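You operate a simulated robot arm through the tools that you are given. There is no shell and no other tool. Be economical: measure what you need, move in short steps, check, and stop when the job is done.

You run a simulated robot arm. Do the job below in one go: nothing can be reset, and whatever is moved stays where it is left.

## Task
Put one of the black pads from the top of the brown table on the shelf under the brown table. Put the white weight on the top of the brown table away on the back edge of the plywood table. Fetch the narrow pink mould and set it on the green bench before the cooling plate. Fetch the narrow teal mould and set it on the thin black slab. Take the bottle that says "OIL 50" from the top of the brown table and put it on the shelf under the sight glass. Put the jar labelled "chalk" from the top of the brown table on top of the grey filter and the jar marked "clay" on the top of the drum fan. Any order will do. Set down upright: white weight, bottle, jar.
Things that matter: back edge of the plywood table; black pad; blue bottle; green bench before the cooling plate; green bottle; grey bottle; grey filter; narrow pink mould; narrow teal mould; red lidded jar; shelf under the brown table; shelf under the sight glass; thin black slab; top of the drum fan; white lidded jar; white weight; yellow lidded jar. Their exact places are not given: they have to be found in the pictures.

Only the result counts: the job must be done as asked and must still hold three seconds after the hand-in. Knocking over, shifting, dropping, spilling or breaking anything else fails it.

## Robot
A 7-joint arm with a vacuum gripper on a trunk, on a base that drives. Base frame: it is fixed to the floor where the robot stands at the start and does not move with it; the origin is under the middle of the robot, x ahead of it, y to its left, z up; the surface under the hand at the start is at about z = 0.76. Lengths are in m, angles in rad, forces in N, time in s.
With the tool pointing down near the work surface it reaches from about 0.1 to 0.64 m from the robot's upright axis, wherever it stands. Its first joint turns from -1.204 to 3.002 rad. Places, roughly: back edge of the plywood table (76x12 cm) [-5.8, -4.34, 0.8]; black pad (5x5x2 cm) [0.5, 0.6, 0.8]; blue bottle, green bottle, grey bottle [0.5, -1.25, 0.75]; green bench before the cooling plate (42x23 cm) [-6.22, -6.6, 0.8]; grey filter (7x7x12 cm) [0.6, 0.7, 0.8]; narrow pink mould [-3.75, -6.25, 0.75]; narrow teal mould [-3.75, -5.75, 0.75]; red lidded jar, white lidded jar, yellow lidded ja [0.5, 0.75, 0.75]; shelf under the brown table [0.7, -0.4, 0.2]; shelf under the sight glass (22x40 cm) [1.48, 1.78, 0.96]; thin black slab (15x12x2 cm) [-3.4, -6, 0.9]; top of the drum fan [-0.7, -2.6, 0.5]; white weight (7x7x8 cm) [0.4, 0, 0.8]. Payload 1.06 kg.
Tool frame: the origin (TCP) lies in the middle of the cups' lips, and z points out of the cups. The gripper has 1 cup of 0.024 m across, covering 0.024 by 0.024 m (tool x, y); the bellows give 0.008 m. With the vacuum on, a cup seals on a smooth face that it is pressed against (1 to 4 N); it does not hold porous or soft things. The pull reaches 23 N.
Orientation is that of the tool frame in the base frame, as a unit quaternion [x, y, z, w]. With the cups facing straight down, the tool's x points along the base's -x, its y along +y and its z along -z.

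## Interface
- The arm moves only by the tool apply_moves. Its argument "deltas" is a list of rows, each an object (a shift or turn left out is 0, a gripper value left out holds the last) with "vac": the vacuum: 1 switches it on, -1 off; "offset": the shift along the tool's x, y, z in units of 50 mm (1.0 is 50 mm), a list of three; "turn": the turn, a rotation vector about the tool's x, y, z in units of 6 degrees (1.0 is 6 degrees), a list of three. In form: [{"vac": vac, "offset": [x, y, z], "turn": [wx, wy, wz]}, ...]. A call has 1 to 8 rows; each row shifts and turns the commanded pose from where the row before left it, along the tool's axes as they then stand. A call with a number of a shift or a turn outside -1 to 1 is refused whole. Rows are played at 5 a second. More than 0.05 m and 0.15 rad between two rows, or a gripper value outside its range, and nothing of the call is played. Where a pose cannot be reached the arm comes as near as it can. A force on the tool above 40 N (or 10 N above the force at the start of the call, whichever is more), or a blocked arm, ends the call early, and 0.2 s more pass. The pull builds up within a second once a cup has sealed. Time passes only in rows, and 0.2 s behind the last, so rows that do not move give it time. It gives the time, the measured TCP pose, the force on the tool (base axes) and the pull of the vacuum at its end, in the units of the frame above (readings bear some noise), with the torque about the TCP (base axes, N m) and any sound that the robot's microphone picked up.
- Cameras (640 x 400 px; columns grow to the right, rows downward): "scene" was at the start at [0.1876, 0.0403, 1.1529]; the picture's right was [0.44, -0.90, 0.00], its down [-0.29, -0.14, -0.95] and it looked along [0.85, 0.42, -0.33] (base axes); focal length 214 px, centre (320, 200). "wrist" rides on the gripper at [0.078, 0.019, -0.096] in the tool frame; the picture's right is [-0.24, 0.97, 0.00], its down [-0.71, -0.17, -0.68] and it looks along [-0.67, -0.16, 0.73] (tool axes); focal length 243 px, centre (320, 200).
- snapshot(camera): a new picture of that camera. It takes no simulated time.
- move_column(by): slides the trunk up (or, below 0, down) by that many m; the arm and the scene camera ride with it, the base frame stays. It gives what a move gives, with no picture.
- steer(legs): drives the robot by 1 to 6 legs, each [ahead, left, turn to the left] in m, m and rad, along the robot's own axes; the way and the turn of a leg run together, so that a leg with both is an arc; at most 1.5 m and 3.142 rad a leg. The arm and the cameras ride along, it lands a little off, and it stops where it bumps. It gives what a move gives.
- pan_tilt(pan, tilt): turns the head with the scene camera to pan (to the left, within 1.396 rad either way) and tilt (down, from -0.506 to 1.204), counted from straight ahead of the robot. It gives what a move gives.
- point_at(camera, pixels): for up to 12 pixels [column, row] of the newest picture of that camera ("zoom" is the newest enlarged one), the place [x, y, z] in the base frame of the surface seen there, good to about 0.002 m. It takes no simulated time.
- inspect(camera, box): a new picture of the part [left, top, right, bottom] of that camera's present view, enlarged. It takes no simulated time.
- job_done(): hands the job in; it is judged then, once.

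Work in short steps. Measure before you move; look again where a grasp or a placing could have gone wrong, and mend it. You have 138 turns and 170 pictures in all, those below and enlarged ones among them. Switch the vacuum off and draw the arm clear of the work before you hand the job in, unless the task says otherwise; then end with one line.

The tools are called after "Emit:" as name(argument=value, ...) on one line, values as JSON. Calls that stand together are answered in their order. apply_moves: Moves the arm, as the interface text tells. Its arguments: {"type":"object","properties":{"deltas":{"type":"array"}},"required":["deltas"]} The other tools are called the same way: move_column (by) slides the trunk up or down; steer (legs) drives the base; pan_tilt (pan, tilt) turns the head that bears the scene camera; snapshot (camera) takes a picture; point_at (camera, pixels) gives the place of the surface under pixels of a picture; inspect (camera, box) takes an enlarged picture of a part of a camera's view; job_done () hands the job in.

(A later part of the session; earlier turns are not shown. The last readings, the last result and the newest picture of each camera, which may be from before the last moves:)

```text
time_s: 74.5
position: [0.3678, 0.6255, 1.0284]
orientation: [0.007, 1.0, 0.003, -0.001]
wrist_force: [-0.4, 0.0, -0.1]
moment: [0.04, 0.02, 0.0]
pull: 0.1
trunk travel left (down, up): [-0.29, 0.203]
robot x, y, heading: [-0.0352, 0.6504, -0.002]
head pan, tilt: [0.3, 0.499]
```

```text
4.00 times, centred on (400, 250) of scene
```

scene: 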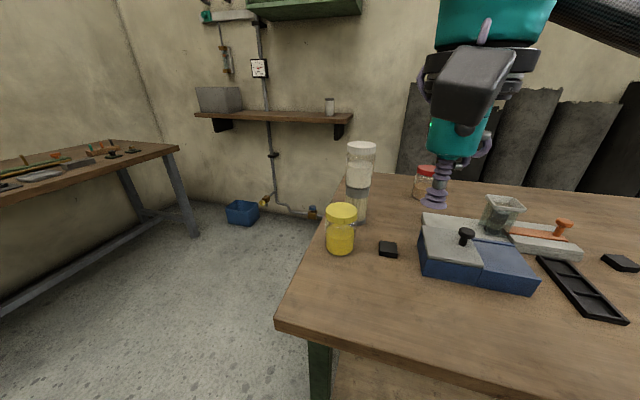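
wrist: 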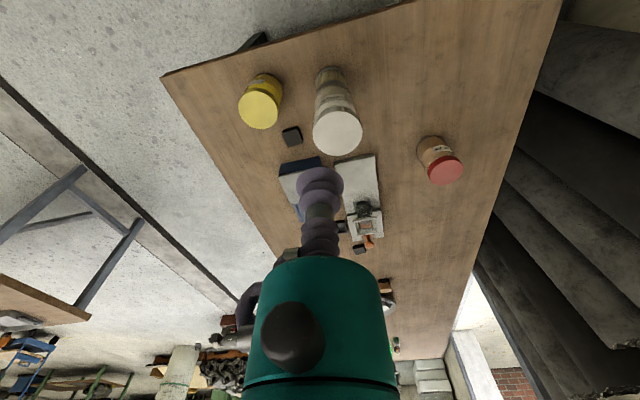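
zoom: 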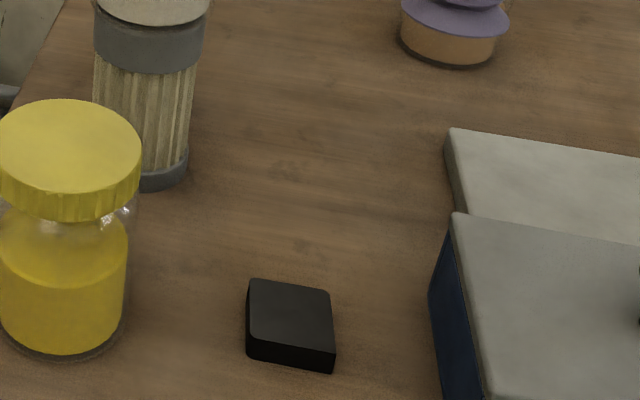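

Emit:
point_at(camera="zoom", pixels=[[250, 282], [328, 291], [250, 342], [332, 350], [290, 315]])

```text
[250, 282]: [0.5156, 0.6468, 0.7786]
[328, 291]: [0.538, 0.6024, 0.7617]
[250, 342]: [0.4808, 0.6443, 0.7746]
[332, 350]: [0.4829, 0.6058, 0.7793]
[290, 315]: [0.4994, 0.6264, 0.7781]
```

Pad centre (0.499, 0.626, 0.778). Move above and down.

Emit:
apply_moves(deltas=[{"offset": [-0.87, 0, 0]}, {"offset": [-0.87, 0, 0.3]}, {"offset": [-0.87, 0, 0.4]}, {"offset": [0, 0, 1]}, {"offset": [0, 0, 1]}, {"offset": [0, 0, 1]}, {"offset": [0, 0, 0.9]}, {}])

```text
time_s: 76.3
position: [0.497, 0.6255, 0.7999]
orientation: [0.007, 1.0, 0.004, -0.001]
wrist_force: [0.1, -0.4, 0.5]
moment: [0.02, 0.0, -0.02]
pull: 0.0
trunk travel left (down, up): [-0.29, 0.203]
robot x, y, heading: [-0.038, 0.652, -0.001]
head pan, tilt: [0.3, 0.499]
```

Emit:
apply_moves(deltas=[{"vac": 1, "offset": [-0.02, 0, 0.36]}, {"offset": [0, 0, 0.08]}, {"offset": [0, 0, 0.06]}, {}, {}])

```text
time_s: 77.5
position: [0.4973, 0.6254, 0.7742]
orientation: [0.008, 1.0, 0.003, 0.0]
wrist_force: [-0.8, -0.6, 6.7]
moment: [-0.05, -0.01, -0.01]
pull: 22.8
trunk travel left (down, up): [-0.29, 0.203]
robot x, y, heading: [-0.0356, 0.6504, 0.008]
head pan, tilt: [0.3, 0.499]
```

Sealed. Lift, retract, drive to the table's end at (0.65, 1.4) facing −y.

Emit:
apply_moves(deltas=[{"offset": [0, 0, -0.6]}, {"offset": [0, 0, -1]}, {"offset": [0, 0, -1]}, {"offset": [0, 0, -1]}, {"offset": [0, 0, -1]}, {"offset": [0.9, 0, -0.3]}, {"offset": [0.6, 0, 0]}, {}])

Emit:
steer(legs=[[-0.05, 0.75, 0], [0.74, 0, 0], [0, 0, -1.575]])

Emit:
pan_tilt(pan=0.0, tilt=0.7)

Emit:
snapshot(camera="scene")

```text
time_s: 79.3
position: [0.4225, 0.6259, 1.0161]
orientation: [0.007, 1.0, 0.004, -0.001]
wrist_force: [-0.4, 0.3, 0.7]
moment: [0.0, 0.01, 0.0]
pull: 22.4
trunk travel left (down, up): [-0.29, 0.203]
robot x, y, heading: [-0.0377, 0.6514, 0.002]
head pan, tilt: [0.3, 0.499]
```

```text
time_s: 93.7
position: [0.6348, 0.9479, 1.0168]
orientation: [0.705, 0.71, 0.003, 0.002]
wrist_force: [0.0, -0.2, 0.1]
moment: [-0.03, 0.0, -0.01]
pull: 23.0
trunk travel left (down, up): [-0.29, 0.203]
robot x, y, heading: [0.6528, 1.41, -1.552]
head pan, tilt: [0.3, 0.499]
```

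```text
time_s: 94.5
position: [0.6359, 0.9488, 1.0175]
orientation: [0.705, 0.709, 0.004, 0.002]
wrist_force: [-0.3, 0.2, -0.6]
moment: [0.01, 0.0, 0.0]
pull: 23.4
trunk travel left (down, up): [-0.29, 0.203]
robot x, y, heading: [0.6511, 1.4093, -1.551]
head pan, tilt: [0.0, 0.7]
```

```text
133 pictures are left
```

scene: 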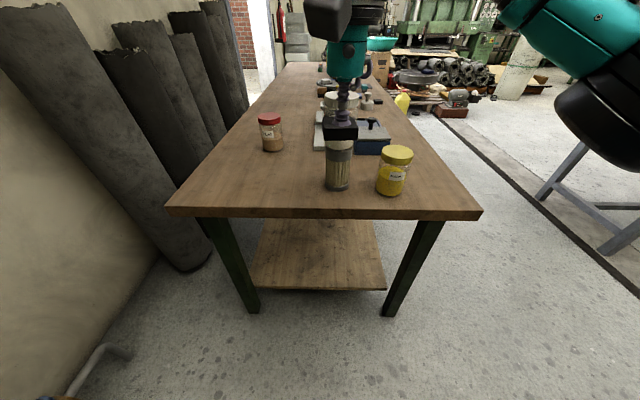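

Lower the trunk fully with the tool in front of the table end (pull back a little first).

Emit:
apply_moves(deltas=[{"offset": [0.7, 0.15, 0]}, {"offset": [0.7, 0.15, 0]}, {}])

Emit:
move_column(by=-0.29)

Emit:
apply_moves(deltas=[{"offset": [0, 0, 1]}, {"offset": [0, 0, 1]}, {"offset": [0, 0, 1]}, {"offset": [0, 0, 1]}, {"offset": [0, 0, 1]}, {"offset": [0, 0, 1]}, {}])

Emit:
snapshot(camera="scene")

```text
time_s: 95.3
position: [0.6516, 1.0172, 1.0166]
orientation: [0.705, 0.709, 0.004, 0.002]
wrist_force: [-0.9, 0.6, -0.4]
moment: [-0.01, 0.02, 0.01]
pull: 22.7
trunk travel left (down, up): [-0.29, 0.203]
robot x, y, heading: [0.6547, 1.4079, -1.55]
head pan, tilt: [0.0, 0.7]
```

```text
time_s: 98.2
position: [0.6499, 1.0177, 0.726]
orientation: [0.705, 0.709, 0.004, 0.002]
wrist_force: [-0.4, 0.5, -1.3]
moment: [-0.01, -0.01, 0.01]
pull: 22.8
trunk travel left (down, up): [0.0, 0.492]
robot x, y, heading: [0.6528, 1.4055, -1.549]
head pan, tilt: [0.0, 0.7]
```

```text
time_s: 99.8
position: [0.6534, 1.0198, 0.4264]
orientation: [0.704, 0.71, 0.002, 0.001]
wrist_force: [0.0, 0.2, -0.3]
moment: [0.01, 0.01, 0.01]
pull: 23.4
trunk travel left (down, up): [0.0, 0.492]
robot x, y, heading: [0.6547, 1.4103, -1.548]
head pan, tilt: [0.0, 0.7]
```

```text
132 pictures are left
```

scene: 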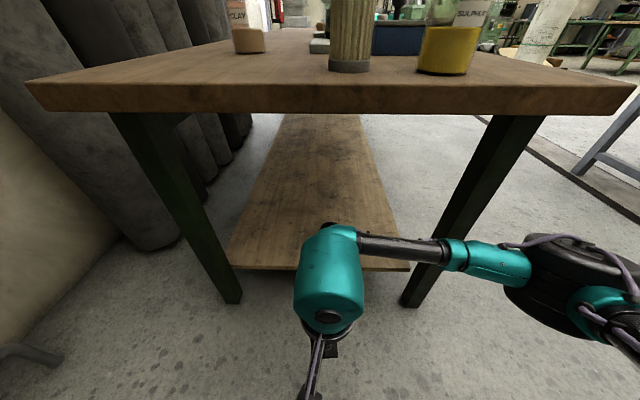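

Works. Check arm heights against the tabletop underside.

Emit:
apply_moves(deltas=[{"offset": [0, 0, 1]}, {"offset": [0, 0, 1]}, {"offset": [0, 0, 1]}, {"offset": [0, 0, 0.3]}, {}])

Emit:
snapshot(camera="scene")

```text
time_s: 101.0
position: [0.6526, 1.0205, 0.2615]
orientation: [0.704, 0.71, 0.003, 0.001]
wrist_force: [-0.1, -0.2, -0.5]
moment: [0.0, -0.04, -0.02]
pull: 22.8
trunk travel left (down, up): [0.0, 0.492]
robot x, y, heading: [0.6508, 1.4111, -1.55]
head pan, tilt: [0.0, 0.7]
```

```text
131 pictures are left
```

scene: 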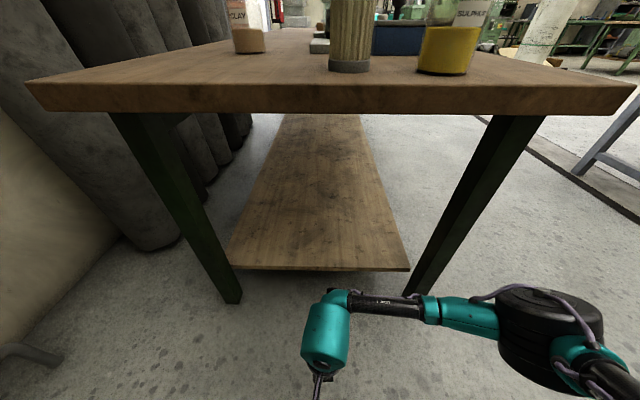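

Emit:
point_at(camera="scene", pixels=[[325, 320], [340, 295], [390, 300], [465, 310], [550, 300], [535, 340], [610, 375], [320, 268], [410, 268], [320, 112], [430, 240], [200, 240]])

```text
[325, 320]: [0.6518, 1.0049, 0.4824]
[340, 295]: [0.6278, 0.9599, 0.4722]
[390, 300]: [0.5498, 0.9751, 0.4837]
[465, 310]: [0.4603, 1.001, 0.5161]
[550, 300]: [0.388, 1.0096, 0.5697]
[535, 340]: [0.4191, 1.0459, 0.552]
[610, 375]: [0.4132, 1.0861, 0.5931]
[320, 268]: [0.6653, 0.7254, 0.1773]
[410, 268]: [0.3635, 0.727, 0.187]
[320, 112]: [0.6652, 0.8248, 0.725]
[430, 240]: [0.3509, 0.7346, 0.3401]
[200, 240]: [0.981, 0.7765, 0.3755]
```

Arm's top near tool is z≈0.49, well below 0.725. Shift 0.13 to +x so the elbow clears the leg, drive forward 0.2, then check.

Emit:
steer(legs=[[0, 0.13, -0.02], [0.2, 0, 0]])

Emit:
snapshot(camera="scene")

```text
time_s: 104.0
position: [0.7758, 0.8212, 0.2623]
orientation: [0.711, 0.703, 0.003, 0.001]
wrist_force: [1.0, -0.6, -0.4]
moment: [0.0, -0.01, -0.01]
pull: 22.8
trunk travel left (down, up): [0.0, 0.492]
robot x, y, heading: [0.7827, 1.211, -1.574]
head pan, tilt: [0.0, 0.7]
```

```text
130 pictures are left
```

scene: 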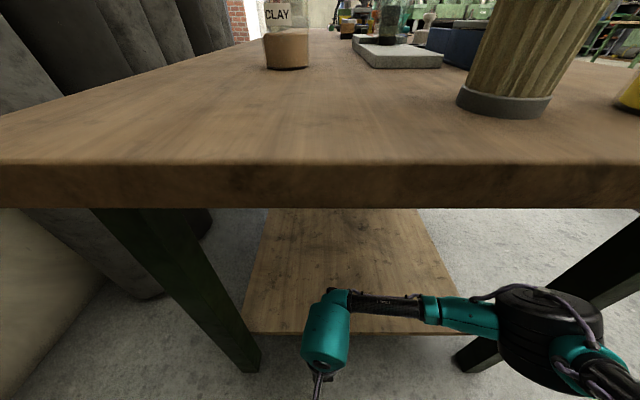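

Extend forward 0.18 under the table.

Emit:
apply_moves(deltas=[{"offset": [-0.9, -0.1, 0]}, {"offset": [-0.9, -0.1, 0]}, {}])

Emit:
snapshot(camera="scene")

```text
time_s: 104.8
position: [0.7651, 0.7315, 0.2626]
orientation: [0.712, 0.702, 0.003, 0.002]
wrist_force: [0.3, 0.0, -0.5]
moment: [-0.01, -0.03, -0.05]
pull: 23.1
trunk travel left (down, up): [0.0, 0.492]
robot x, y, heading: [0.783, 1.2071, -1.569]
head pan, tilt: [0.0, 0.7]
```

```text
129 pictures are left
```

scene: 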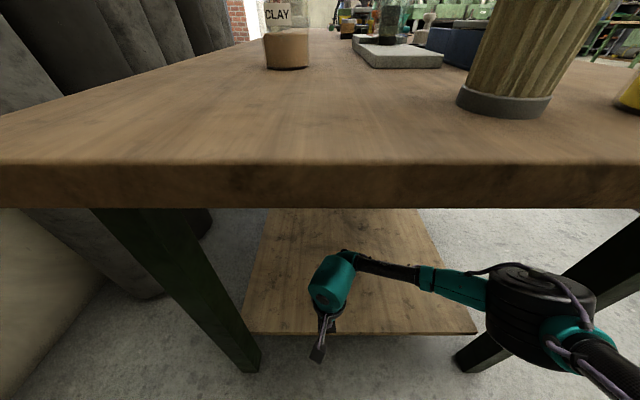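

Fine so far; continue 0.1 more.

Emit:
apply_moves(deltas=[{"offset": [-0.9, -0.1, 0]}, {"offset": [-0.9, -0.1, 0]}, {}])

Emit:
snapshot(camera="scene")

Emit:
snapshot(camera="wrist")

```text
time_s: 105.6
position: [0.7529, 0.6409, 0.2608]
orientation: [0.712, 0.702, 0.003, 0.003]
wrist_force: [0.0, 0.4, 0.1]
moment: [0.03, -0.02, -0.01]
pull: 22.9
trunk travel left (down, up): [0.0, 0.492]
robot x, y, heading: [0.7835, 1.2081, -1.567]
head pan, tilt: [0.0, 0.7]
```

```text
128 pictures are left
```

scene: 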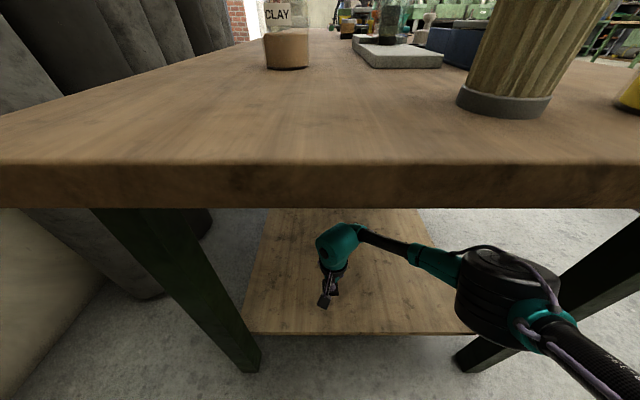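

```text
127 pictures are left
```

wrist: 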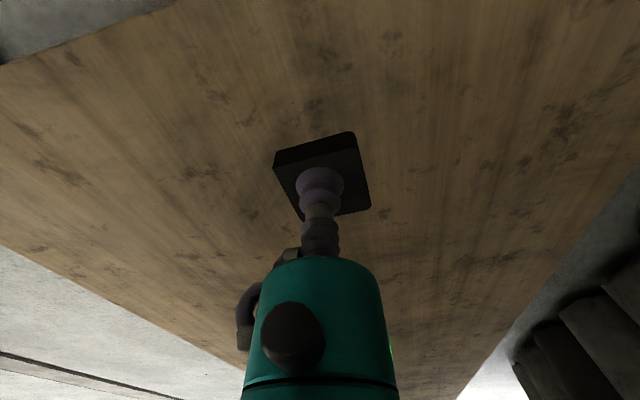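

Lower to ~0.205 and check contact.

Emit:
apply_moves(deltas=[{"offset": [-0.3, 0, 0.6]}, {"offset": [0, 0, 0.45]}, {"offset": [0, 0, 0.08]}, {}])

```text
time_s: 106.6
position: [0.7542, 0.6264, 0.2051]
orientation: [0.712, 0.702, 0.003, 0.002]
wrist_force: [0.2, 0.5, -0.2]
moment: [0.03, -0.03, 0.02]
pull: 22.5
trunk travel left (down, up): [0.0, 0.492]
robot x, y, heading: [0.7815, 1.2116, -1.573]
head pan, tilt: [0.0, 0.7]
```

Emit:
apply_moves(deltas=[{"offset": [0, 0, 0.07]}, {}])

Emit:
apply_moves(deltas=[{"vac": -1}, {}, {}, {"offset": [0, 0, -0.2]}, {"offset": [0, 0, -0.8]}, {"offset": [1, 0, 0]}, {"offset": [1, 0, 0]}, {}])

Emit:
snapshot(camera="wrist")

```text
time_s: 107.2
position: [0.7551, 0.6279, 0.2008]
orientation: [0.711, 0.703, 0.003, 0.002]
wrist_force: [0.4, -0.1, 0.4]
moment: [0.01, 0.04, -0.01]
pull: 23.2
trunk travel left (down, up): [0.0, 0.492]
robot x, y, heading: [0.7817, 1.2132, -1.568]
head pan, tilt: [0.0, 0.7]
```

```text
time_s: 109.0
position: [0.7538, 0.7281, 0.2536]
orientation: [0.712, 0.702, 0.004, 0.002]
wrist_force: [0.0, -0.8, -0.5]
moment: [0.02, 0.06, -0.01]
pull: 0.0
trunk travel left (down, up): [0.0, 0.492]
robot x, y, heading: [0.7838, 1.2113, -1.568]
head pan, tilt: [0.0, 0.7]
```

```text
126 pictures are left
```

wrist: 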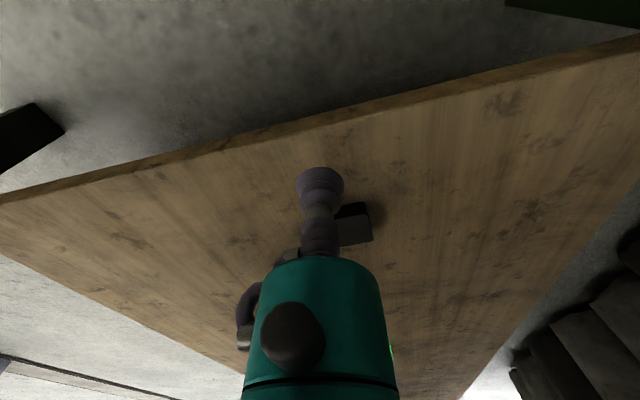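

Pad rests on the shelf. Drive back, raise the trunk and arm, and line up with the clay jar (x≈0.83).

Emit:
steer(legs=[[-0.32, 0, 0]])

Emit:
move_column(by=0.34)

Emit:
apply_moves(deltas=[{"offset": [0, 0, -1]}, {"offset": [0, 0, -1]}, {"offset": [0, 0, -1]}, {"offset": [0, 0, -1]}, {"offset": [0, 0, -1]}, {"offset": [0, 0, -1]}, {"offset": [0, 0, -1]}, {"offset": [0, 0, -1]}])

Emit:
pan_tilt(pan=0.0, tilt=0.6)

Emit:
snapshot(camera="scene")

```text
time_s: 111.2
position: [0.7538, 1.0488, 0.252]
orientation: [0.713, 0.701, 0.003, 0.003]
wrist_force: [0.7, -0.1, 0.4]
moment: [0.01, 0.0, -0.02]
pull: 0.0
trunk travel left (down, up): [0.0, 0.492]
robot x, y, heading: [0.7822, 1.5332, -1.572]
head pan, tilt: [0.0, 0.7]
```

```text
time_s: 114.5
position: [0.7536, 1.0489, 0.5912]
orientation: [0.713, 0.701, 0.003, 0.001]
wrist_force: [-0.3, -0.1, 0.9]
moment: [0.03, 0.04, -0.01]
pull: 0.0
trunk travel left (down, up): [-0.34, 0.152]
robot x, y, heading: [0.7824, 1.5327, -1.574]
head pan, tilt: [0.0, 0.7]
```

```text
time_s: 116.3
position: [0.7513, 1.0486, 0.9914]
orientation: [0.713, 0.701, 0.003, 0.001]
wrist_force: [0.2, 0.2, 0.2]
moment: [0.02, 0.0, -0.02]
pull: 0.0
trunk travel left (down, up): [-0.34, 0.152]
robot x, y, heading: [0.784, 1.5326, -1.572]
head pan, tilt: [0.0, 0.7]
```

```text
time_s: 117.0
position: [0.7512, 1.0475, 0.9909]
orientation: [0.712, 0.702, 0.003, 0.001]
wrist_force: [0.0, 0.1, 0.2]
moment: [0.01, 0.0, 0.02]
pull: 0.1
trunk travel left (down, up): [-0.34, 0.152]
robot x, y, heading: [0.7856, 1.5311, -1.573]
head pan, tilt: [0.0, 0.6]
```

```text
125 pictures are left
```

scene: 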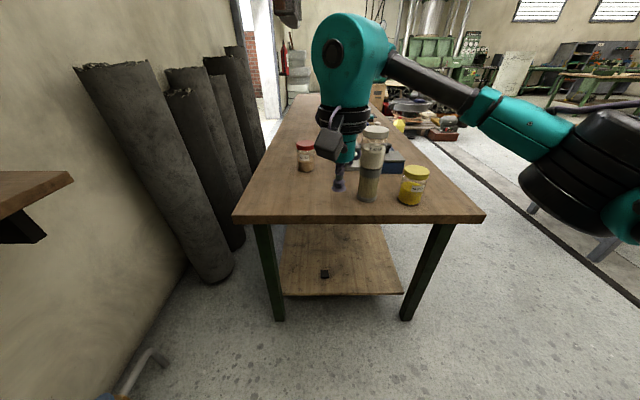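

Check the first roll's location and clay lid before moving in.

Emit:
point_at(camera="scene", pixels=[[232, 270], [215, 282], [180, 160], [304, 146], [298, 146], [313, 147], [326, 273], [135, 370], [150, 350]])

```text
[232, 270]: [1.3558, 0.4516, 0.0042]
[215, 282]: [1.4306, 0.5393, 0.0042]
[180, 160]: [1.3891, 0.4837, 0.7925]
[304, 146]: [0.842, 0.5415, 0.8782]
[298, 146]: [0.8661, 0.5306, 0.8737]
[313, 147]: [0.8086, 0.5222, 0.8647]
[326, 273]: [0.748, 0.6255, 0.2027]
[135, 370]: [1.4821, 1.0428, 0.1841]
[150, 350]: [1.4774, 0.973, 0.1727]
```

Emit:
steer(legs=[[0, 0.07, 0.0], [0.43, 0, 0]])

Emit:
inspect(camera="scene", box=[240, 120, 480, 270])

```text
time_s: 120.5
position: [0.8254, 0.6182, 0.9905]
orientation: [0.71, 0.704, 0.003, 0.002]
wrist_force: [-0.1, -0.1, -0.6]
moment: [-0.01, 0.02, -0.01]
pull: 0.0
trunk travel left (down, up): [-0.34, 0.152]
robot x, y, heading: [0.8536, 1.1037, -1.57]
head pan, tilt: [0.0, 0.6]
```

```text
2.67 times, centred on (360, 195) of scene
```

zoom: 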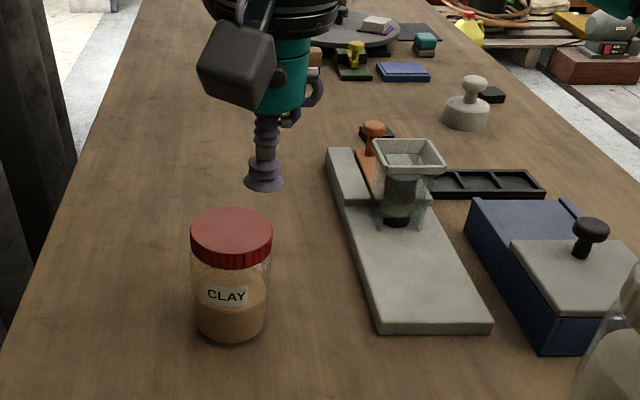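

Emit:
point_at(camera="zoom", pixels=[[194, 233], [269, 233], [231, 211], [231, 252], [231, 232]])

```text
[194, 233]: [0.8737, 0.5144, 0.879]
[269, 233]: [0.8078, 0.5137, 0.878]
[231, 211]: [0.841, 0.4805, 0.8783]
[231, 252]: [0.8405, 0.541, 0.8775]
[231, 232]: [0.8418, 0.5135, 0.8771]
```

Lid centre (0.841, 0.512, 0.878). Move over and down.

Emit:
apply_moves(deltas=[{"offset": [-0.8, 0.1, 0]}, {"offset": [-0.8, 0.1, 0]}, {"offset": [-0.52, 0.11, 0]}, {"offset": [0, 0, 0.9]}, {"offset": [0, 0, 0.9]}, {}, {}])

```text
time_s: 122.1
position: [0.8385, 0.5117, 0.9008]
orientation: [0.711, 0.703, 0.003, 0.003]
wrist_force: [0.6, -0.3, 0.2]
moment: [0.0, 0.02, -0.02]
pull: 0.0
trunk travel left (down, up): [-0.34, 0.152]
robot x, y, heading: [0.854, 1.096, -1.568]
head pan, tilt: [0.0, 0.6]
```

Emit:
apply_moves(deltas=[{"vac": 1, "offset": [0, 0.04, 0.36]}, {"offset": [0, 0, 0.1]}, {"offset": [0, 0, 0.04]}, {}, {}, {}])

```text
time_s: 123.5
position: [0.8417, 0.5108, 0.8766]
orientation: [0.711, 0.703, 0.003, 0.001]
wrist_force: [-0.2, 0.1, -1.2]
moment: [0.07, 0.03, -0.01]
pull: 22.9
trunk travel left (down, up): [-0.34, 0.152]
robot x, y, heading: [0.8507, 1.1033, -1.564]
head pan, tilt: [0.0, 0.6]
```

Sealed. Lift, retract, back off, move to x≈−0.5 and look toward −y.

Emit:
apply_moves(deltas=[{"offset": [0, 0, -0.4]}, {"offset": [0, 0, -1]}, {"offset": [0.8, 0, -0.5]}, {"offset": [0.8, 0, -0.5]}, {"offset": [0.9, 0, 0]}, {}])

Emit:
steer(legs=[[-0.35, 0, 0], [0, -1.4, 0]])

Emit:
snapshot(camera="scene")

```text
time_s: 124.9
position: [0.8449, 0.6353, 0.9977]
orientation: [0.712, 0.702, 0.003, 0.002]
wrist_force: [0.6, -0.2, -2.4]
moment: [0.01, -0.01, 0.02]
pull: 22.9
trunk travel left (down, up): [-0.34, 0.152]
robot x, y, heading: [0.8546, 1.1027, -1.565]
head pan, tilt: [0.0, 0.6]
```

```text
time_s: 139.2
position: [-0.5507, 0.964, 0.9956]
orientation: [0.702, 0.712, 0.004, 0.001]
wrist_force: [0.3, 0.2, -3.4]
moment: [0.0, -0.03, -0.01]
pull: 23.0
trunk travel left (down, up): [-0.34, 0.152]
robot x, y, heading: [-0.5533, 1.4335, -1.543]
head pan, tilt: [0.0, 0.6]
```

```text
123 pictures are left
```

scene: 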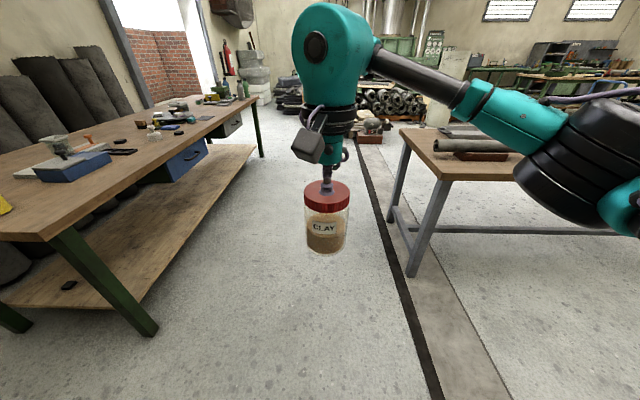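

Emit:
point_at(camera="scene", pixels=[[412, 272], [401, 132], [440, 180], [390, 205], [150, 330], [370, 145], [360, 130], [390, 100], [285, 105], [250, 95], [320, 170]])

Emit:
inspect(camera="scene", box=[200, 60, 460, 180])

```text
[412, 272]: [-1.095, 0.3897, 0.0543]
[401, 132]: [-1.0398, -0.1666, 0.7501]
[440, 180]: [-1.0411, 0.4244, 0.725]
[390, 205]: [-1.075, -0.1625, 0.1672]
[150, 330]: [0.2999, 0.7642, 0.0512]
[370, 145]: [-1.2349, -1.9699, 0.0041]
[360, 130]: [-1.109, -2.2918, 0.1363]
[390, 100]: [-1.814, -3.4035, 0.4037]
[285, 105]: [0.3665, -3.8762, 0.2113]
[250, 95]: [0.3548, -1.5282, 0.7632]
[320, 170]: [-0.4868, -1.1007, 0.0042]
```

```text
2.46 times, centred on (330, 120) of scene
```

zoom: 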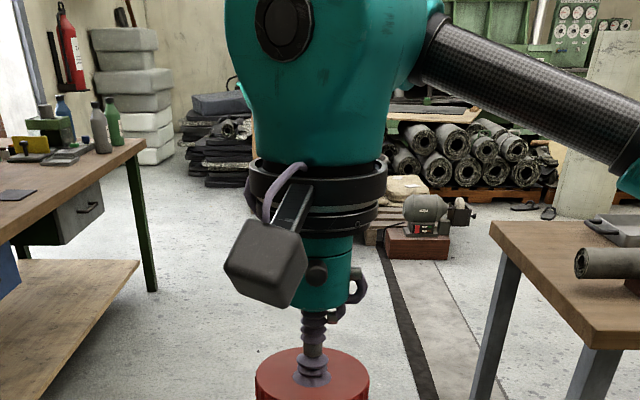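

Aisle is clear (x −1.04…0.28). Drive to about (−0.38, −1.3).

Emit:
steer(legs=[[0, 0.17, -0.028], [1.4, 0, 0], [1.3, 0, 0]])

Emit:
snapshot(camera="scene")

```text
time_s: 154.3
position: [-0.4809, -1.7983, 0.9943]
orientation: [0.732, 0.682, 0.003, 0.002]
wrist_force: [0.0, 0.0, -3.0]
moment: [0.01, -0.04, 0.0]
pull: 22.9
trunk travel left (down, up): [-0.34, 0.152]
robot x, y, heading: [-0.4435, -1.3312, -1.622]
head pan, tilt: [0.0, 0.6]
```

```text
121 pictures are left
```

scene: 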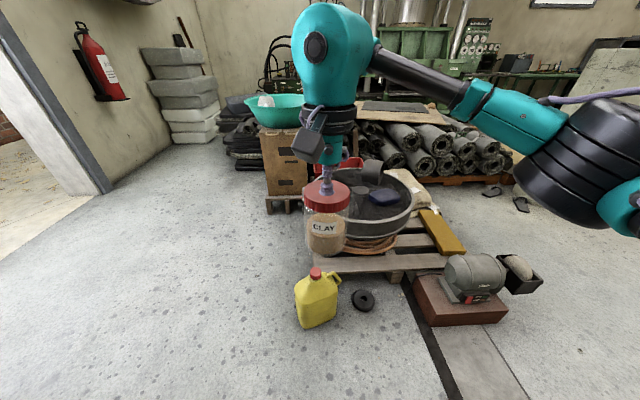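

Look closely at the pallet (around pixel 380,200).

Emit:
inspect(camera="scene", box=[260, 90, 480, 310])

Emit:
point_at(camera="scene", pixels=[[384, 196], [370, 172], [408, 215], [340, 260], [445, 235], [370, 215], [400, 180], [318, 280], [470, 275], [285, 150]])

```text
1.82 times, centred on (370, 200) of scene
```

zoom: 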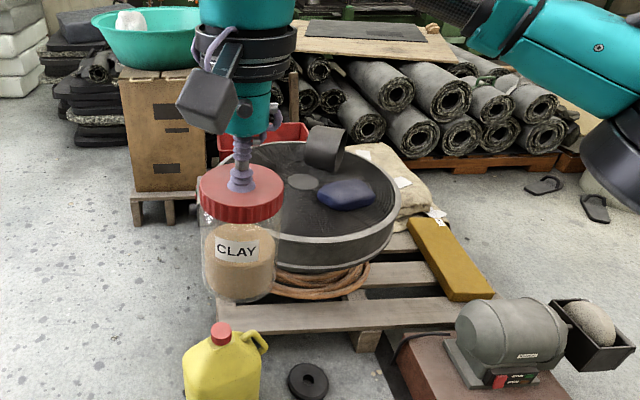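

```text
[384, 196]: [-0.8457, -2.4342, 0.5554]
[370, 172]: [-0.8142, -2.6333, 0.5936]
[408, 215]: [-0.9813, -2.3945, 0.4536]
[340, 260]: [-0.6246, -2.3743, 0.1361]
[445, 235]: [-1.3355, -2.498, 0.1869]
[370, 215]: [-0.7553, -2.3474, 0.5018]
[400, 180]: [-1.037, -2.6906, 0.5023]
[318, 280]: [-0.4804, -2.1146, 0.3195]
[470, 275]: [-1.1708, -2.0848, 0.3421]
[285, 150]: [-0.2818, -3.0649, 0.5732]
```

The drum's top is at z≈0.50 with things on it. Approach from its +x side: drive to about (−0.02, −2.5), then turn right to face −x.

Emit:
steer(legs=[[0, 0.42, 0.05], [1.17, 0, 0], [0, 0, -1.571]])

Emit:
snapshot(camera="scene")

```text
time_s: 168.1
position: [-0.5005, -2.508, 0.9958]
orientation: [1.0, -0.019, 0.001, 0.003]
wrist_force: [0.1, -1.2, -2.2]
moment: [-0.03, -0.01, 0.02]
pull: 23.2
trunk travel left (down, up): [-0.34, 0.152]
robot x, y, heading: [-0.0344, -2.5292, 3.117]
head pan, tilt: [0.0, 0.6]
```

```text
119 pictures are left
```

scene: 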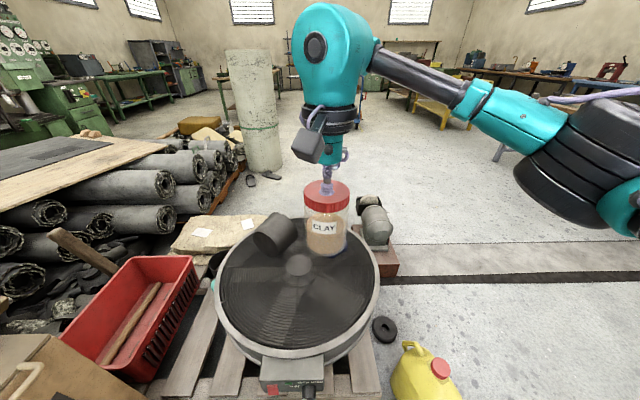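

Clear view of the drum fan. Measure the grille, hub and rim.

Emit:
point_at(camera="scene", pixels=[[298, 267], [298, 300], [260, 290], [340, 290], [320, 330], [270, 230], [216, 280], [378, 285], [298, 352], [295, 380], [340, 250]])

Emit:
inspect(camera="scene", box=[210, 180, 400, 380])

```text
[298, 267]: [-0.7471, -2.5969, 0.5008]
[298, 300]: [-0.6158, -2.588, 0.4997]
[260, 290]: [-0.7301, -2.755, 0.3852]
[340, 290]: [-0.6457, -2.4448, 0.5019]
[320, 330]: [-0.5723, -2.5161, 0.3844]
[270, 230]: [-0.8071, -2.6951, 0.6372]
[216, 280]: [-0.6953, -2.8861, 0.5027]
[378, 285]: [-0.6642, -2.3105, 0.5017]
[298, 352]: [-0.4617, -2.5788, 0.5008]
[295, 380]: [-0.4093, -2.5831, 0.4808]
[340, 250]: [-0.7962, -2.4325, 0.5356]
```

```text
2.00 times, centred on (305, 280) of scene
```

zoom: 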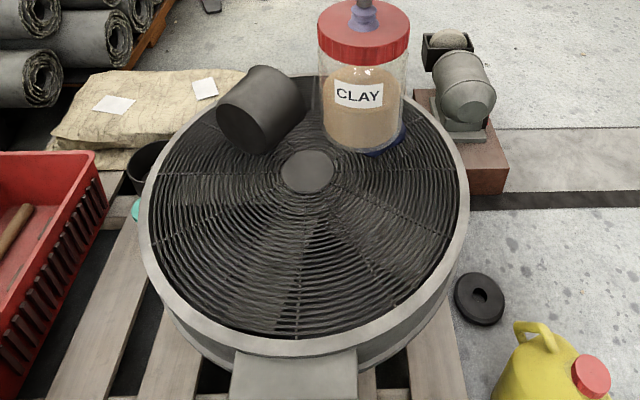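

Grille is flat at z≈0.50. I'll place the jar near (−0.63, −2.55), in the free front half. Lower the trunk and drive 0.05 forward.

Emit:
move_column(by=-0.25)

Emit:
steer(legs=[[0.05, 0, 0.0]])

Emit:
apply_moves(deltas=[{"offset": [-0.8, 0.4, 0]}, {"offset": [-0.8, 0.4, 0]}, {"offset": [0, 0, 0.8]}, {}, {}])

Emit:
snapshot(camera="scene")

```text
time_s: 170.7
position: [-0.5009, -2.5069, 0.7471]
orientation: [1.0, -0.018, -0.001, 0.004]
wrist_force: [-0.7, -0.1, -3.8]
moment: [0.01, 0.01, 0.03]
pull: 22.8
trunk travel left (down, up): [-0.09, 0.402]
robot x, y, heading: [-0.0357, -2.5257, 3.121]
head pan, tilt: [0.0, 0.6]
```

```text
time_s: 171.6
position: [-0.5491, -2.5067, 0.7472]
orientation: [1.0, -0.017, 0.001, 0.003]
wrist_force: [-0.5, -0.1, -3.1]
moment: [0.0, 0.0, 0.01]
pull: 23.0
trunk travel left (down, up): [-0.09, 0.402]
robot x, y, heading: [-0.0848, -2.5289, 3.122]
head pan, tilt: [0.0, 0.6]
```

```text
time_s: 172.8
position: [-0.6298, -2.5445, 0.703]
orientation: [1.0, -0.017, 0.001, 0.003]
wrist_force: [0.0, 0.2, -2.9]
moment: [-0.02, 0.0, 0.03]
pull: 22.9
trunk travel left (down, up): [-0.09, 0.402]
robot x, y, heading: [-0.084, -2.5272, 3.118]
head pan, tilt: [0.0, 0.6]
```

```text
117 pictures are left
```

scene: 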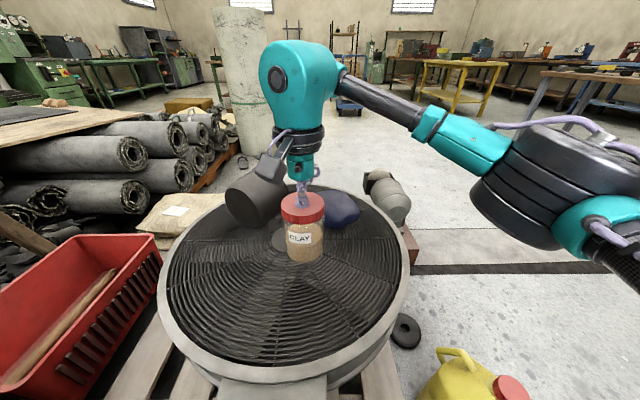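

Lower to about 0.622, then slowly to contact.

Emit:
apply_moves(deltas=[{"offset": [0, 0, 0.8]}, {"offset": [0, 0, 0.8]}, {"offset": [0, 0, 0.04]}, {}])

Emit:
apply_moves(deltas=[{"offset": [0, 0, 0.06]}, {}])

```text
time_s: 173.8
position: [-0.6325, -2.5456, 0.6251]
orientation: [1.0, -0.018, 0.001, 0.004]
wrist_force: [0.1, -0.7, -2.2]
moment: [0.02, -0.02, 0.0]
pull: 22.8
trunk travel left (down, up): [-0.09, 0.402]
robot x, y, heading: [-0.0854, -2.5222, 3.12]
head pan, tilt: [0.0, 0.6]
```

```text
time_s: 174.4
position: [-0.6314, -2.544, 0.6204]
orientation: [1.0, -0.017, 0.002, 0.003]
wrist_force: [0.4, 0.0, -2.1]
moment: [-0.01, -0.02, -0.03]
pull: 22.8
trunk travel left (down, up): [-0.09, 0.402]
robot x, y, heading: [-0.0814, -2.526, 3.127]
head pan, tilt: [0.0, 0.6]
```

Emit:
apply_moves(deltas=[{"offset": [0, 0, 0.05]}, {}])

Emit:
apply_moves(deltas=[{"offset": [0, 0, 0.04]}, {}])

Emit:
inspect(camera="scene", box=[240, 150, 380, 280])

```text
time_s: 175.0
position: [-0.6323, -2.5437, 0.618]
orientation: [1.0, -0.018, 0.001, 0.004]
wrist_force: [0.0, 0.0, -2.7]
moment: [-0.01, 0.01, -0.02]
pull: 22.8
trunk travel left (down, up): [-0.09, 0.402]
robot x, y, heading: [-0.0836, -2.5251, 3.123]
head pan, tilt: [0.0, 0.6]
```

```text
time_s: 175.6
position: [-0.6317, -2.5442, 0.6157]
orientation: [1.0, -0.018, 0.001, 0.004]
wrist_force: [0.0, 0.3, -2.6]
moment: [-0.02, -0.04, 0.0]
pull: 23.0
trunk travel left (down, up): [-0.09, 0.402]
robot x, y, heading: [-0.0818, -2.528, 3.118]
head pan, tilt: [0.0, 0.6]
```

```text
3.08 times, centred on (310, 215) of scene
```

zoom: 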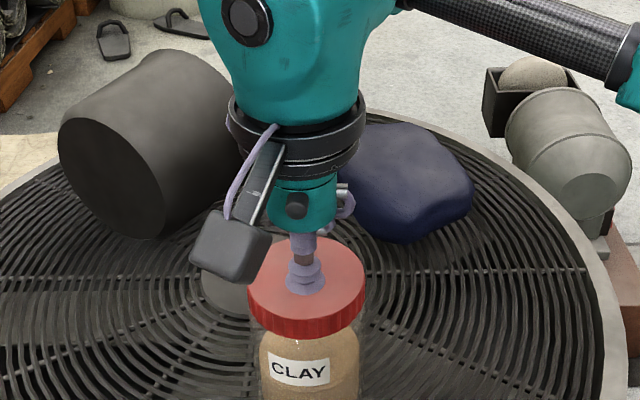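

No contact yet; continue.

Emit:
apply_moves(deltas=[{"offset": [0, 0, 0.04]}, {}])

Emit:
apply_moves(deltas=[{"offset": [0, 0, 0.04]}, {}])

Emit:
apply_moves(deltas=[{"offset": [0, 0, 0.04]}, {}])

```text
time_s: 176.2
position: [-0.6318, -2.5444, 0.6164]
orientation: [1.0, -0.017, 0.0, 0.003]
wrist_force: [1.5, -0.8, 1.8]
moment: [0.03, -0.03, 0.01]
pull: 22.3
trunk travel left (down, up): [-0.09, 0.402]
robot x, y, heading: [-0.0849, -2.5276, 3.123]
head pan, tilt: [0.0, 0.6]
```

```text
time_s: 176.8
position: [-0.6314, -2.5438, 0.6152]
orientation: [1.0, -0.016, 0.0, 0.004]
wrist_force: [4.2, 0.0, 14.6]
moment: [0.07, 0.03, -0.01]
pull: 22.6
trunk travel left (down, up): [-0.09, 0.402]
robot x, y, heading: [-0.0856, -2.5274, 3.118]
head pan, tilt: [0.0, 0.6]
```

```text
time_s: 177.4
position: [-0.6321, -2.5447, 0.6125]
orientation: [1.0, -0.017, 0.0, 0.003]
wrist_force: [2.6, 2.5, 16.3]
moment: [0.03, 0.01, -0.01]
pull: 23.2
trunk travel left (down, up): [-0.09, 0.402]
robot x, y, heading: [-0.084, -2.5224, 3.123]
head pan, tilt: [0.0, 0.6]
```

Contact at ~0.616. Ease off, release, rise.

Emit:
apply_moves(deltas=[{"offset": [0, 0, -0.06]}, {}, {"vac": -1}, {}, {}, {"offset": [0, 0, -0.1]}, {"offset": [0, 0, -0.9]}, {"offset": [0, 0, -0.9]}])

Emit:
inspect(camera="scene", box=[240, 150, 380, 280])

```text
time_s: 179.2
position: [-0.6323, -2.5467, 0.7055]
orientation: [1.0, -0.018, 0.0, 0.003]
wrist_force: [0.9, 0.0, 0.2]
moment: [0.01, -0.01, 0.03]
pull: 0.2
trunk travel left (down, up): [-0.09, 0.402]
robot x, y, heading: [-0.082, -2.5283, 3.116]
head pan, tilt: [0.0, 0.6]
```

```text
3.08 times, centred on (310, 215) of scene
```

zoom: 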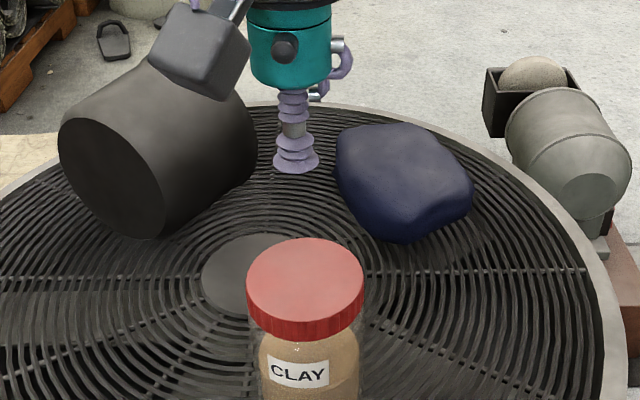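

Clay stands upright. Raise, retract, turn to face +x and go to the bottles.

Emit:
apply_moves(deltas=[{"offset": [0, 0, -1]}, {"offset": [0.8, 0, -0.6]}, {"offset": [0.8, 0, -0.6]}, {"offset": [0.5, 0, -0.6]}, {}])

Emit:
move_column(by=0.22)

Emit:
steer(legs=[[0, 0, -3.118], [-0.08, 1.15, 0]])

Emit:
snapshot(camera="scene")

```text
time_s: 180.4
position: [-0.5245, -2.5467, 0.8483]
orientation: [1.0, -0.017, 0.001, 0.003]
wrist_force: [-0.6, -0.5, -0.7]
moment: [0.02, 0.0, -0.04]
pull: 0.1
trunk travel left (down, up): [-0.09, 0.402]
robot x, y, heading: [-0.0856, -2.5298, 3.119]
head pan, tilt: [0.0, 0.6]
```

```text
time_s: 182.7
position: [-0.5267, -2.5472, 1.0684]
orientation: [1.0, -0.018, 0.001, 0.004]
wrist_force: [0.0, 0.1, 0.1]
moment: [-0.04, 0.0, 0.01]
pull: 0.0
trunk travel left (down, up): [-0.31, 0.182]
robot x, y, heading: [-0.0857, -2.5305, 3.121]
head pan, tilt: [0.0, 0.6]
```

```text
time_s: 200.4
position: [0.2735, -1.3368, 1.0684]
orientation: [-0.003, 1.0, 0.003, -0.001]
wrist_force: [-0.6, 0.5, -0.8]
moment: [0.02, -0.02, -0.01]
pull: 0.0
trunk travel left (down, up): [-0.31, 0.182]
robot x, y, heading: [-0.1685, -1.3727, 0.017]
head pan, tilt: [0.0, 0.6]
```

```text
114 pictures are left
```

scene: 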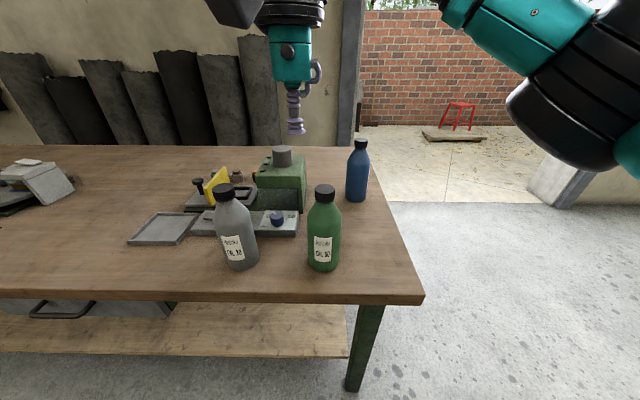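

Emit:
inspect(camera="scene", box=[200, 140, 380, 280])

Emit:
inspect(camera="scene", box=[210, 225, 350, 275])

Emit:
point_at(camera="scene", pixels=[[223, 191], [324, 190], [360, 145], [282, 152], [275, 180], [215, 185], [415, 295], [345, 290]])

```text
2.86 times, centred on (290, 210) of scene
```

zoom: 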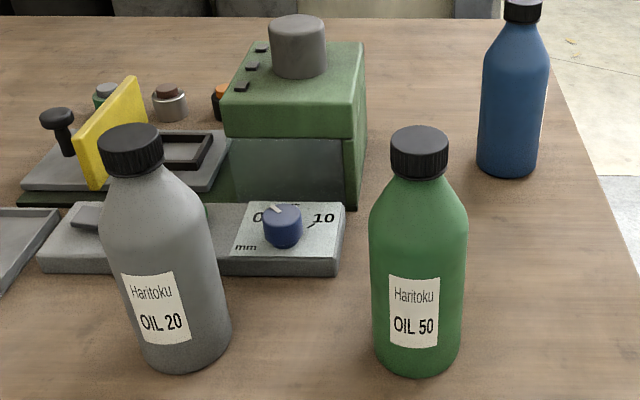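

```text
4.57 times, centred on (280, 250) of scene
```

zoom: 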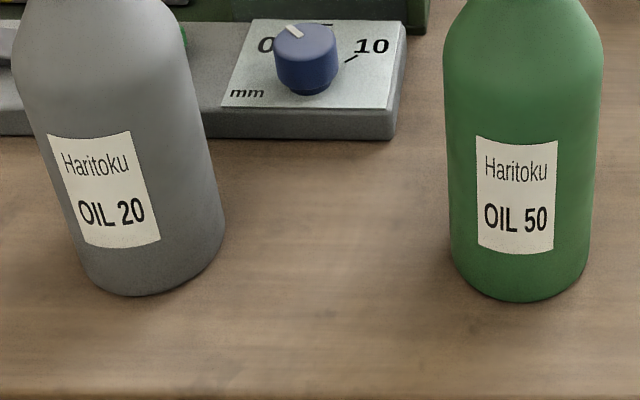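

```text
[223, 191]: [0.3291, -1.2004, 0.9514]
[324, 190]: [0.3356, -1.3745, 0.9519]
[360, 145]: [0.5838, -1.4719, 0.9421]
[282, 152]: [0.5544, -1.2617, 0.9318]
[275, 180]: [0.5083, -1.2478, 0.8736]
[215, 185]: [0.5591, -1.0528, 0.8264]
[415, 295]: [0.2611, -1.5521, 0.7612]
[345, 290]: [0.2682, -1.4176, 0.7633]
```

Green is OIL 50. Zoom on its cap to centre on it.

Emit:
inspect(camera="scene", box=[300, 175, 348, 205])

```text
13.33 times, centred on (324, 190) of scene
```

zoom: 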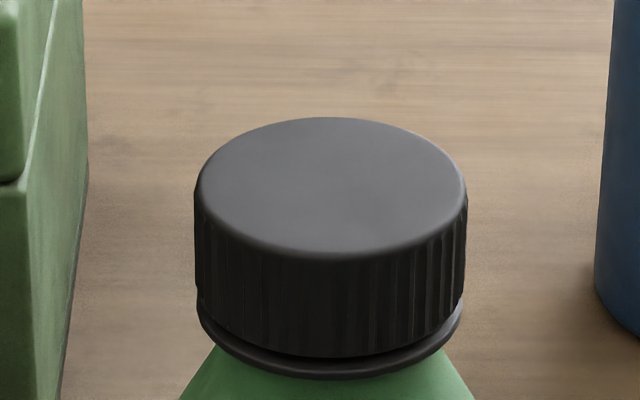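

Emit:
point_at(camera="zoom", pixels=[[205, 185], [460, 185], [332, 122], [332, 245], [332, 183], [332, 280]])

```text
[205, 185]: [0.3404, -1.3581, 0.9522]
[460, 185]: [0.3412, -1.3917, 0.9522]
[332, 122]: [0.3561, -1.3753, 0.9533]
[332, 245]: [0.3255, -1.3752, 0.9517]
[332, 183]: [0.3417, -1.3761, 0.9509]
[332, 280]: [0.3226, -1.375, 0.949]
```

Cap centre (0.3405, −1.375, 0.952). Move over and down to 0.975.

Emit:
apply_moves(deltas=[{"offset": [-0.67, -0.38, 0]}, {"offset": [-0.67, -0.38, 0]}, {"offset": [0, 0, 0.9]}, {"offset": [0, 0, 0.9]}, {}, {}])

```text
time_s: 201.8
position: [0.3396, -1.3712, 0.9786]
orientation: [-0.003, 1.0, 0.003, -0.001]
wrist_force: [-0.5, -0.4, -0.4]
moment: [0.02, 0.03, 0.01]
pull: 0.0
trunk travel left (down, up): [-0.31, 0.182]
robot x, y, heading: [-0.1685, -1.3747, 0.016]
head pan, tilt: [0.0, 0.6]
```

Emit:
apply_moves(deltas=[{"vac": 1, "offset": [0, -0.07, 0.4]}, {"offset": [0, 0, 0.1]}, {"offset": [0, 0, 0.06]}, {}, {}, {}])

```text
time_s: 203.2
position: [0.3395, -1.3761, 0.9507]
orientation: [-0.002, 1.0, 0.004, -0.001]
wrist_force: [1.2, -2.6, 12.5]
moment: [-0.05, 0.02, -0.02]
pull: 22.5
trunk travel left (down, up): [-0.31, 0.182]
robot x, y, heading: [-0.1704, -1.3768, 0.023]
head pan, tilt: [0.0, 0.6]
```

Sealed. Lift, then drive toward the wall shelf.

Emit:
apply_moves(deltas=[{"offset": [0, 0, -0.4]}, {"offset": [0, 0, -1]}, {"offset": [0, 0, -1]}, {"offset": [0.3, 0, -0.4]}, {}])

Emit:
steer(legs=[[-0.2, 0, -0.02], [0, 1.5, 0], [0, 1.45, 0]])

Emit:
snapshot(camera="scene")

```text
time_s: 204.4
position: [0.3266, -1.3769, 1.0919]
orientation: [-0.003, 1.0, 0.003, -0.001]
wrist_force: [-0.2, -0.5, -4.7]
moment: [-0.03, 0.02, 0.02]
pull: 23.7
trunk travel left (down, up): [-0.31, 0.182]
robot x, y, heading: [-0.1668, -1.375, 0.019]
head pan, tilt: [0.0, 0.6]
```

```text
time_s: 231.0
position: [0.0602, 1.5446, 1.091]
orientation: [-0.021, 1.0, 0.004, -0.002]
wrist_force: [0.5, 0.3, -4.5]
moment: [-0.04, -0.01, -0.05]
pull: 22.8
trunk travel left (down, up): [-0.31, 0.182]
robot x, y, heading: [-0.436, 1.5313, 0.061]
head pan, tilt: [0.0, 0.6]
```

```text
110 pictures are left
```

scene: 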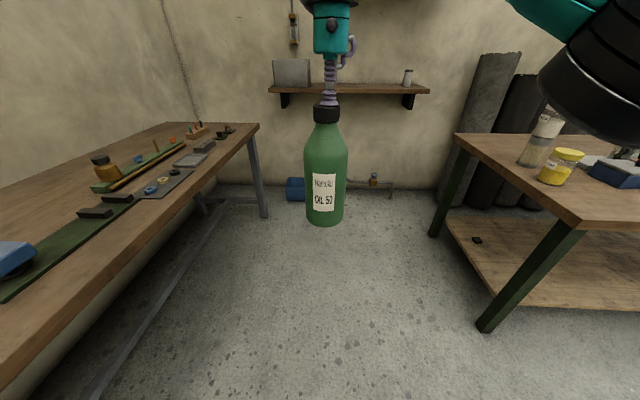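

Straighten, raise the trunk, drive to x≈0.8 and look at the shelf.

Emit:
move_column(by=0.18)

Emit:
steer(legs=[[0, 0, -0.061], [1.2, 0, 0]])

Emit:
pan_tilt(pan=0.3, tilt=0.3)

Emit:
snapshot(camera="scene")

```text
time_s: 233.0
position: [0.0606, 1.5442, 1.2696]
orientation: [-0.021, 1.0, 0.003, -0.002]
wrist_force: [-0.3, -0.2, -4.4]
moment: [-0.01, -0.01, -0.02]
pull: 23.3
trunk travel left (down, up): [-0.49, 0.002]
robot x, y, heading: [-0.4346, 1.5268, 0.057]
head pan, tilt: [0.0, 0.6]
```

```text
time_s: 239.6
position: [1.2675, 1.5231, 1.2711]
orientation: [0.004, 1.0, 0.003, -0.001]
wrist_force: [0.3, -0.1, -4.2]
moment: [-0.04, -0.03, 0.0]
pull: 22.8
trunk travel left (down, up): [-0.49, 0.002]
robot x, y, heading: [0.7705, 1.532, 0.006]
head pan, tilt: [0.0, 0.6]
```

```text
time_s: 240.4
position: [1.2687, 1.5223, 1.2712]
orientation: [0.003, 1.0, 0.004, -0.001]
wrist_force: [-0.1, -0.3, -5.2]
moment: [-0.02, 0.0, -0.04]
pull: 23.0
trunk travel left (down, up): [-0.49, 0.002]
robot x, y, heading: [0.7749, 1.5325, 0.005]
head pan, tilt: [0.3, 0.3]
```

```text
109 pictures are left
```

scene: 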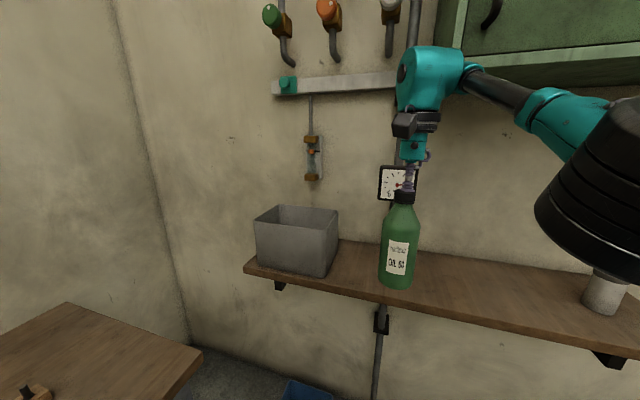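

Measure the shelf's left end, box corners and the free strip to the box's right.

Emit:
point_at(camera="scene", pixels=[[246, 264], [258, 264], [328, 272], [335, 250], [320, 206], [345, 262], [365, 262], [350, 280], [370, 290], [312, 155], [385, 180], [375, 250]])

Emit:
inspect(camera="scene", box=[230, 130, 440, 320])

```text
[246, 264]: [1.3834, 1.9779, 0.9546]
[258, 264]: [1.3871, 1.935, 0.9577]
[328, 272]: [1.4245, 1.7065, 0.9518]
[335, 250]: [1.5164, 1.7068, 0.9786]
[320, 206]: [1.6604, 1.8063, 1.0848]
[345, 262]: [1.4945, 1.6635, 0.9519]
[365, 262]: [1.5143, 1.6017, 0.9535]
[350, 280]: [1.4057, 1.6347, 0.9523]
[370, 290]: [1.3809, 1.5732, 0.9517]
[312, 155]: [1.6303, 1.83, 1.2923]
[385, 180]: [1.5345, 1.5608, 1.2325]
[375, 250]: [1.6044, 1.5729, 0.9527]
```

```text
2.11 times, centred on (335, 225) of scene
```

zoom: 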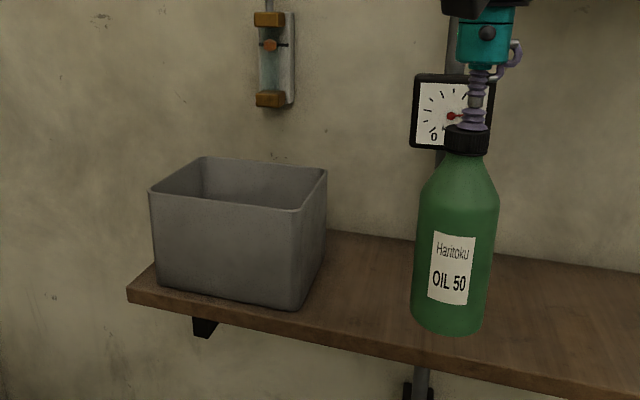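

Box spans y 1.707–1.94; place the bottle at (1.45, 1.645). Drive left 0.12 then ahead 0.14.

Emit:
steer(legs=[[0, 0.118, -0.005], [0.14, 0, 0]])

Emit:
snapshot(camera="scene")

```text
time_s: 243.0
position: [1.4064, 1.6384, 1.2708]
orientation: [0.006, 1.0, 0.003, -0.001]
wrist_force: [-0.1, 0.8, -4.4]
moment: [0.0, -0.01, -0.01]
pull: 23.4
trunk travel left (down, up): [-0.49, 0.002]
robot x, y, heading: [0.9161, 1.6492, -0.001]
head pan, tilt: [0.3, 0.3]
```

```text
107 pictures are left
```

scene: 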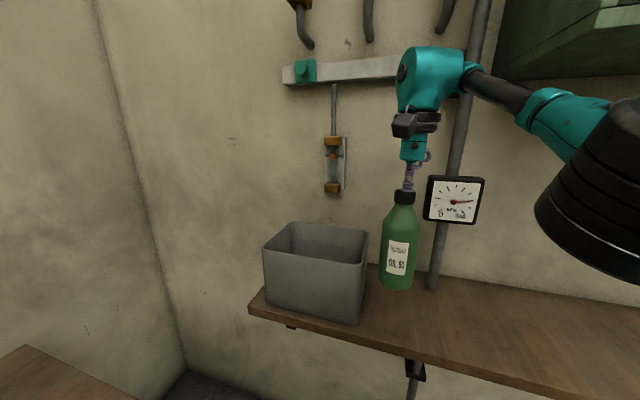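

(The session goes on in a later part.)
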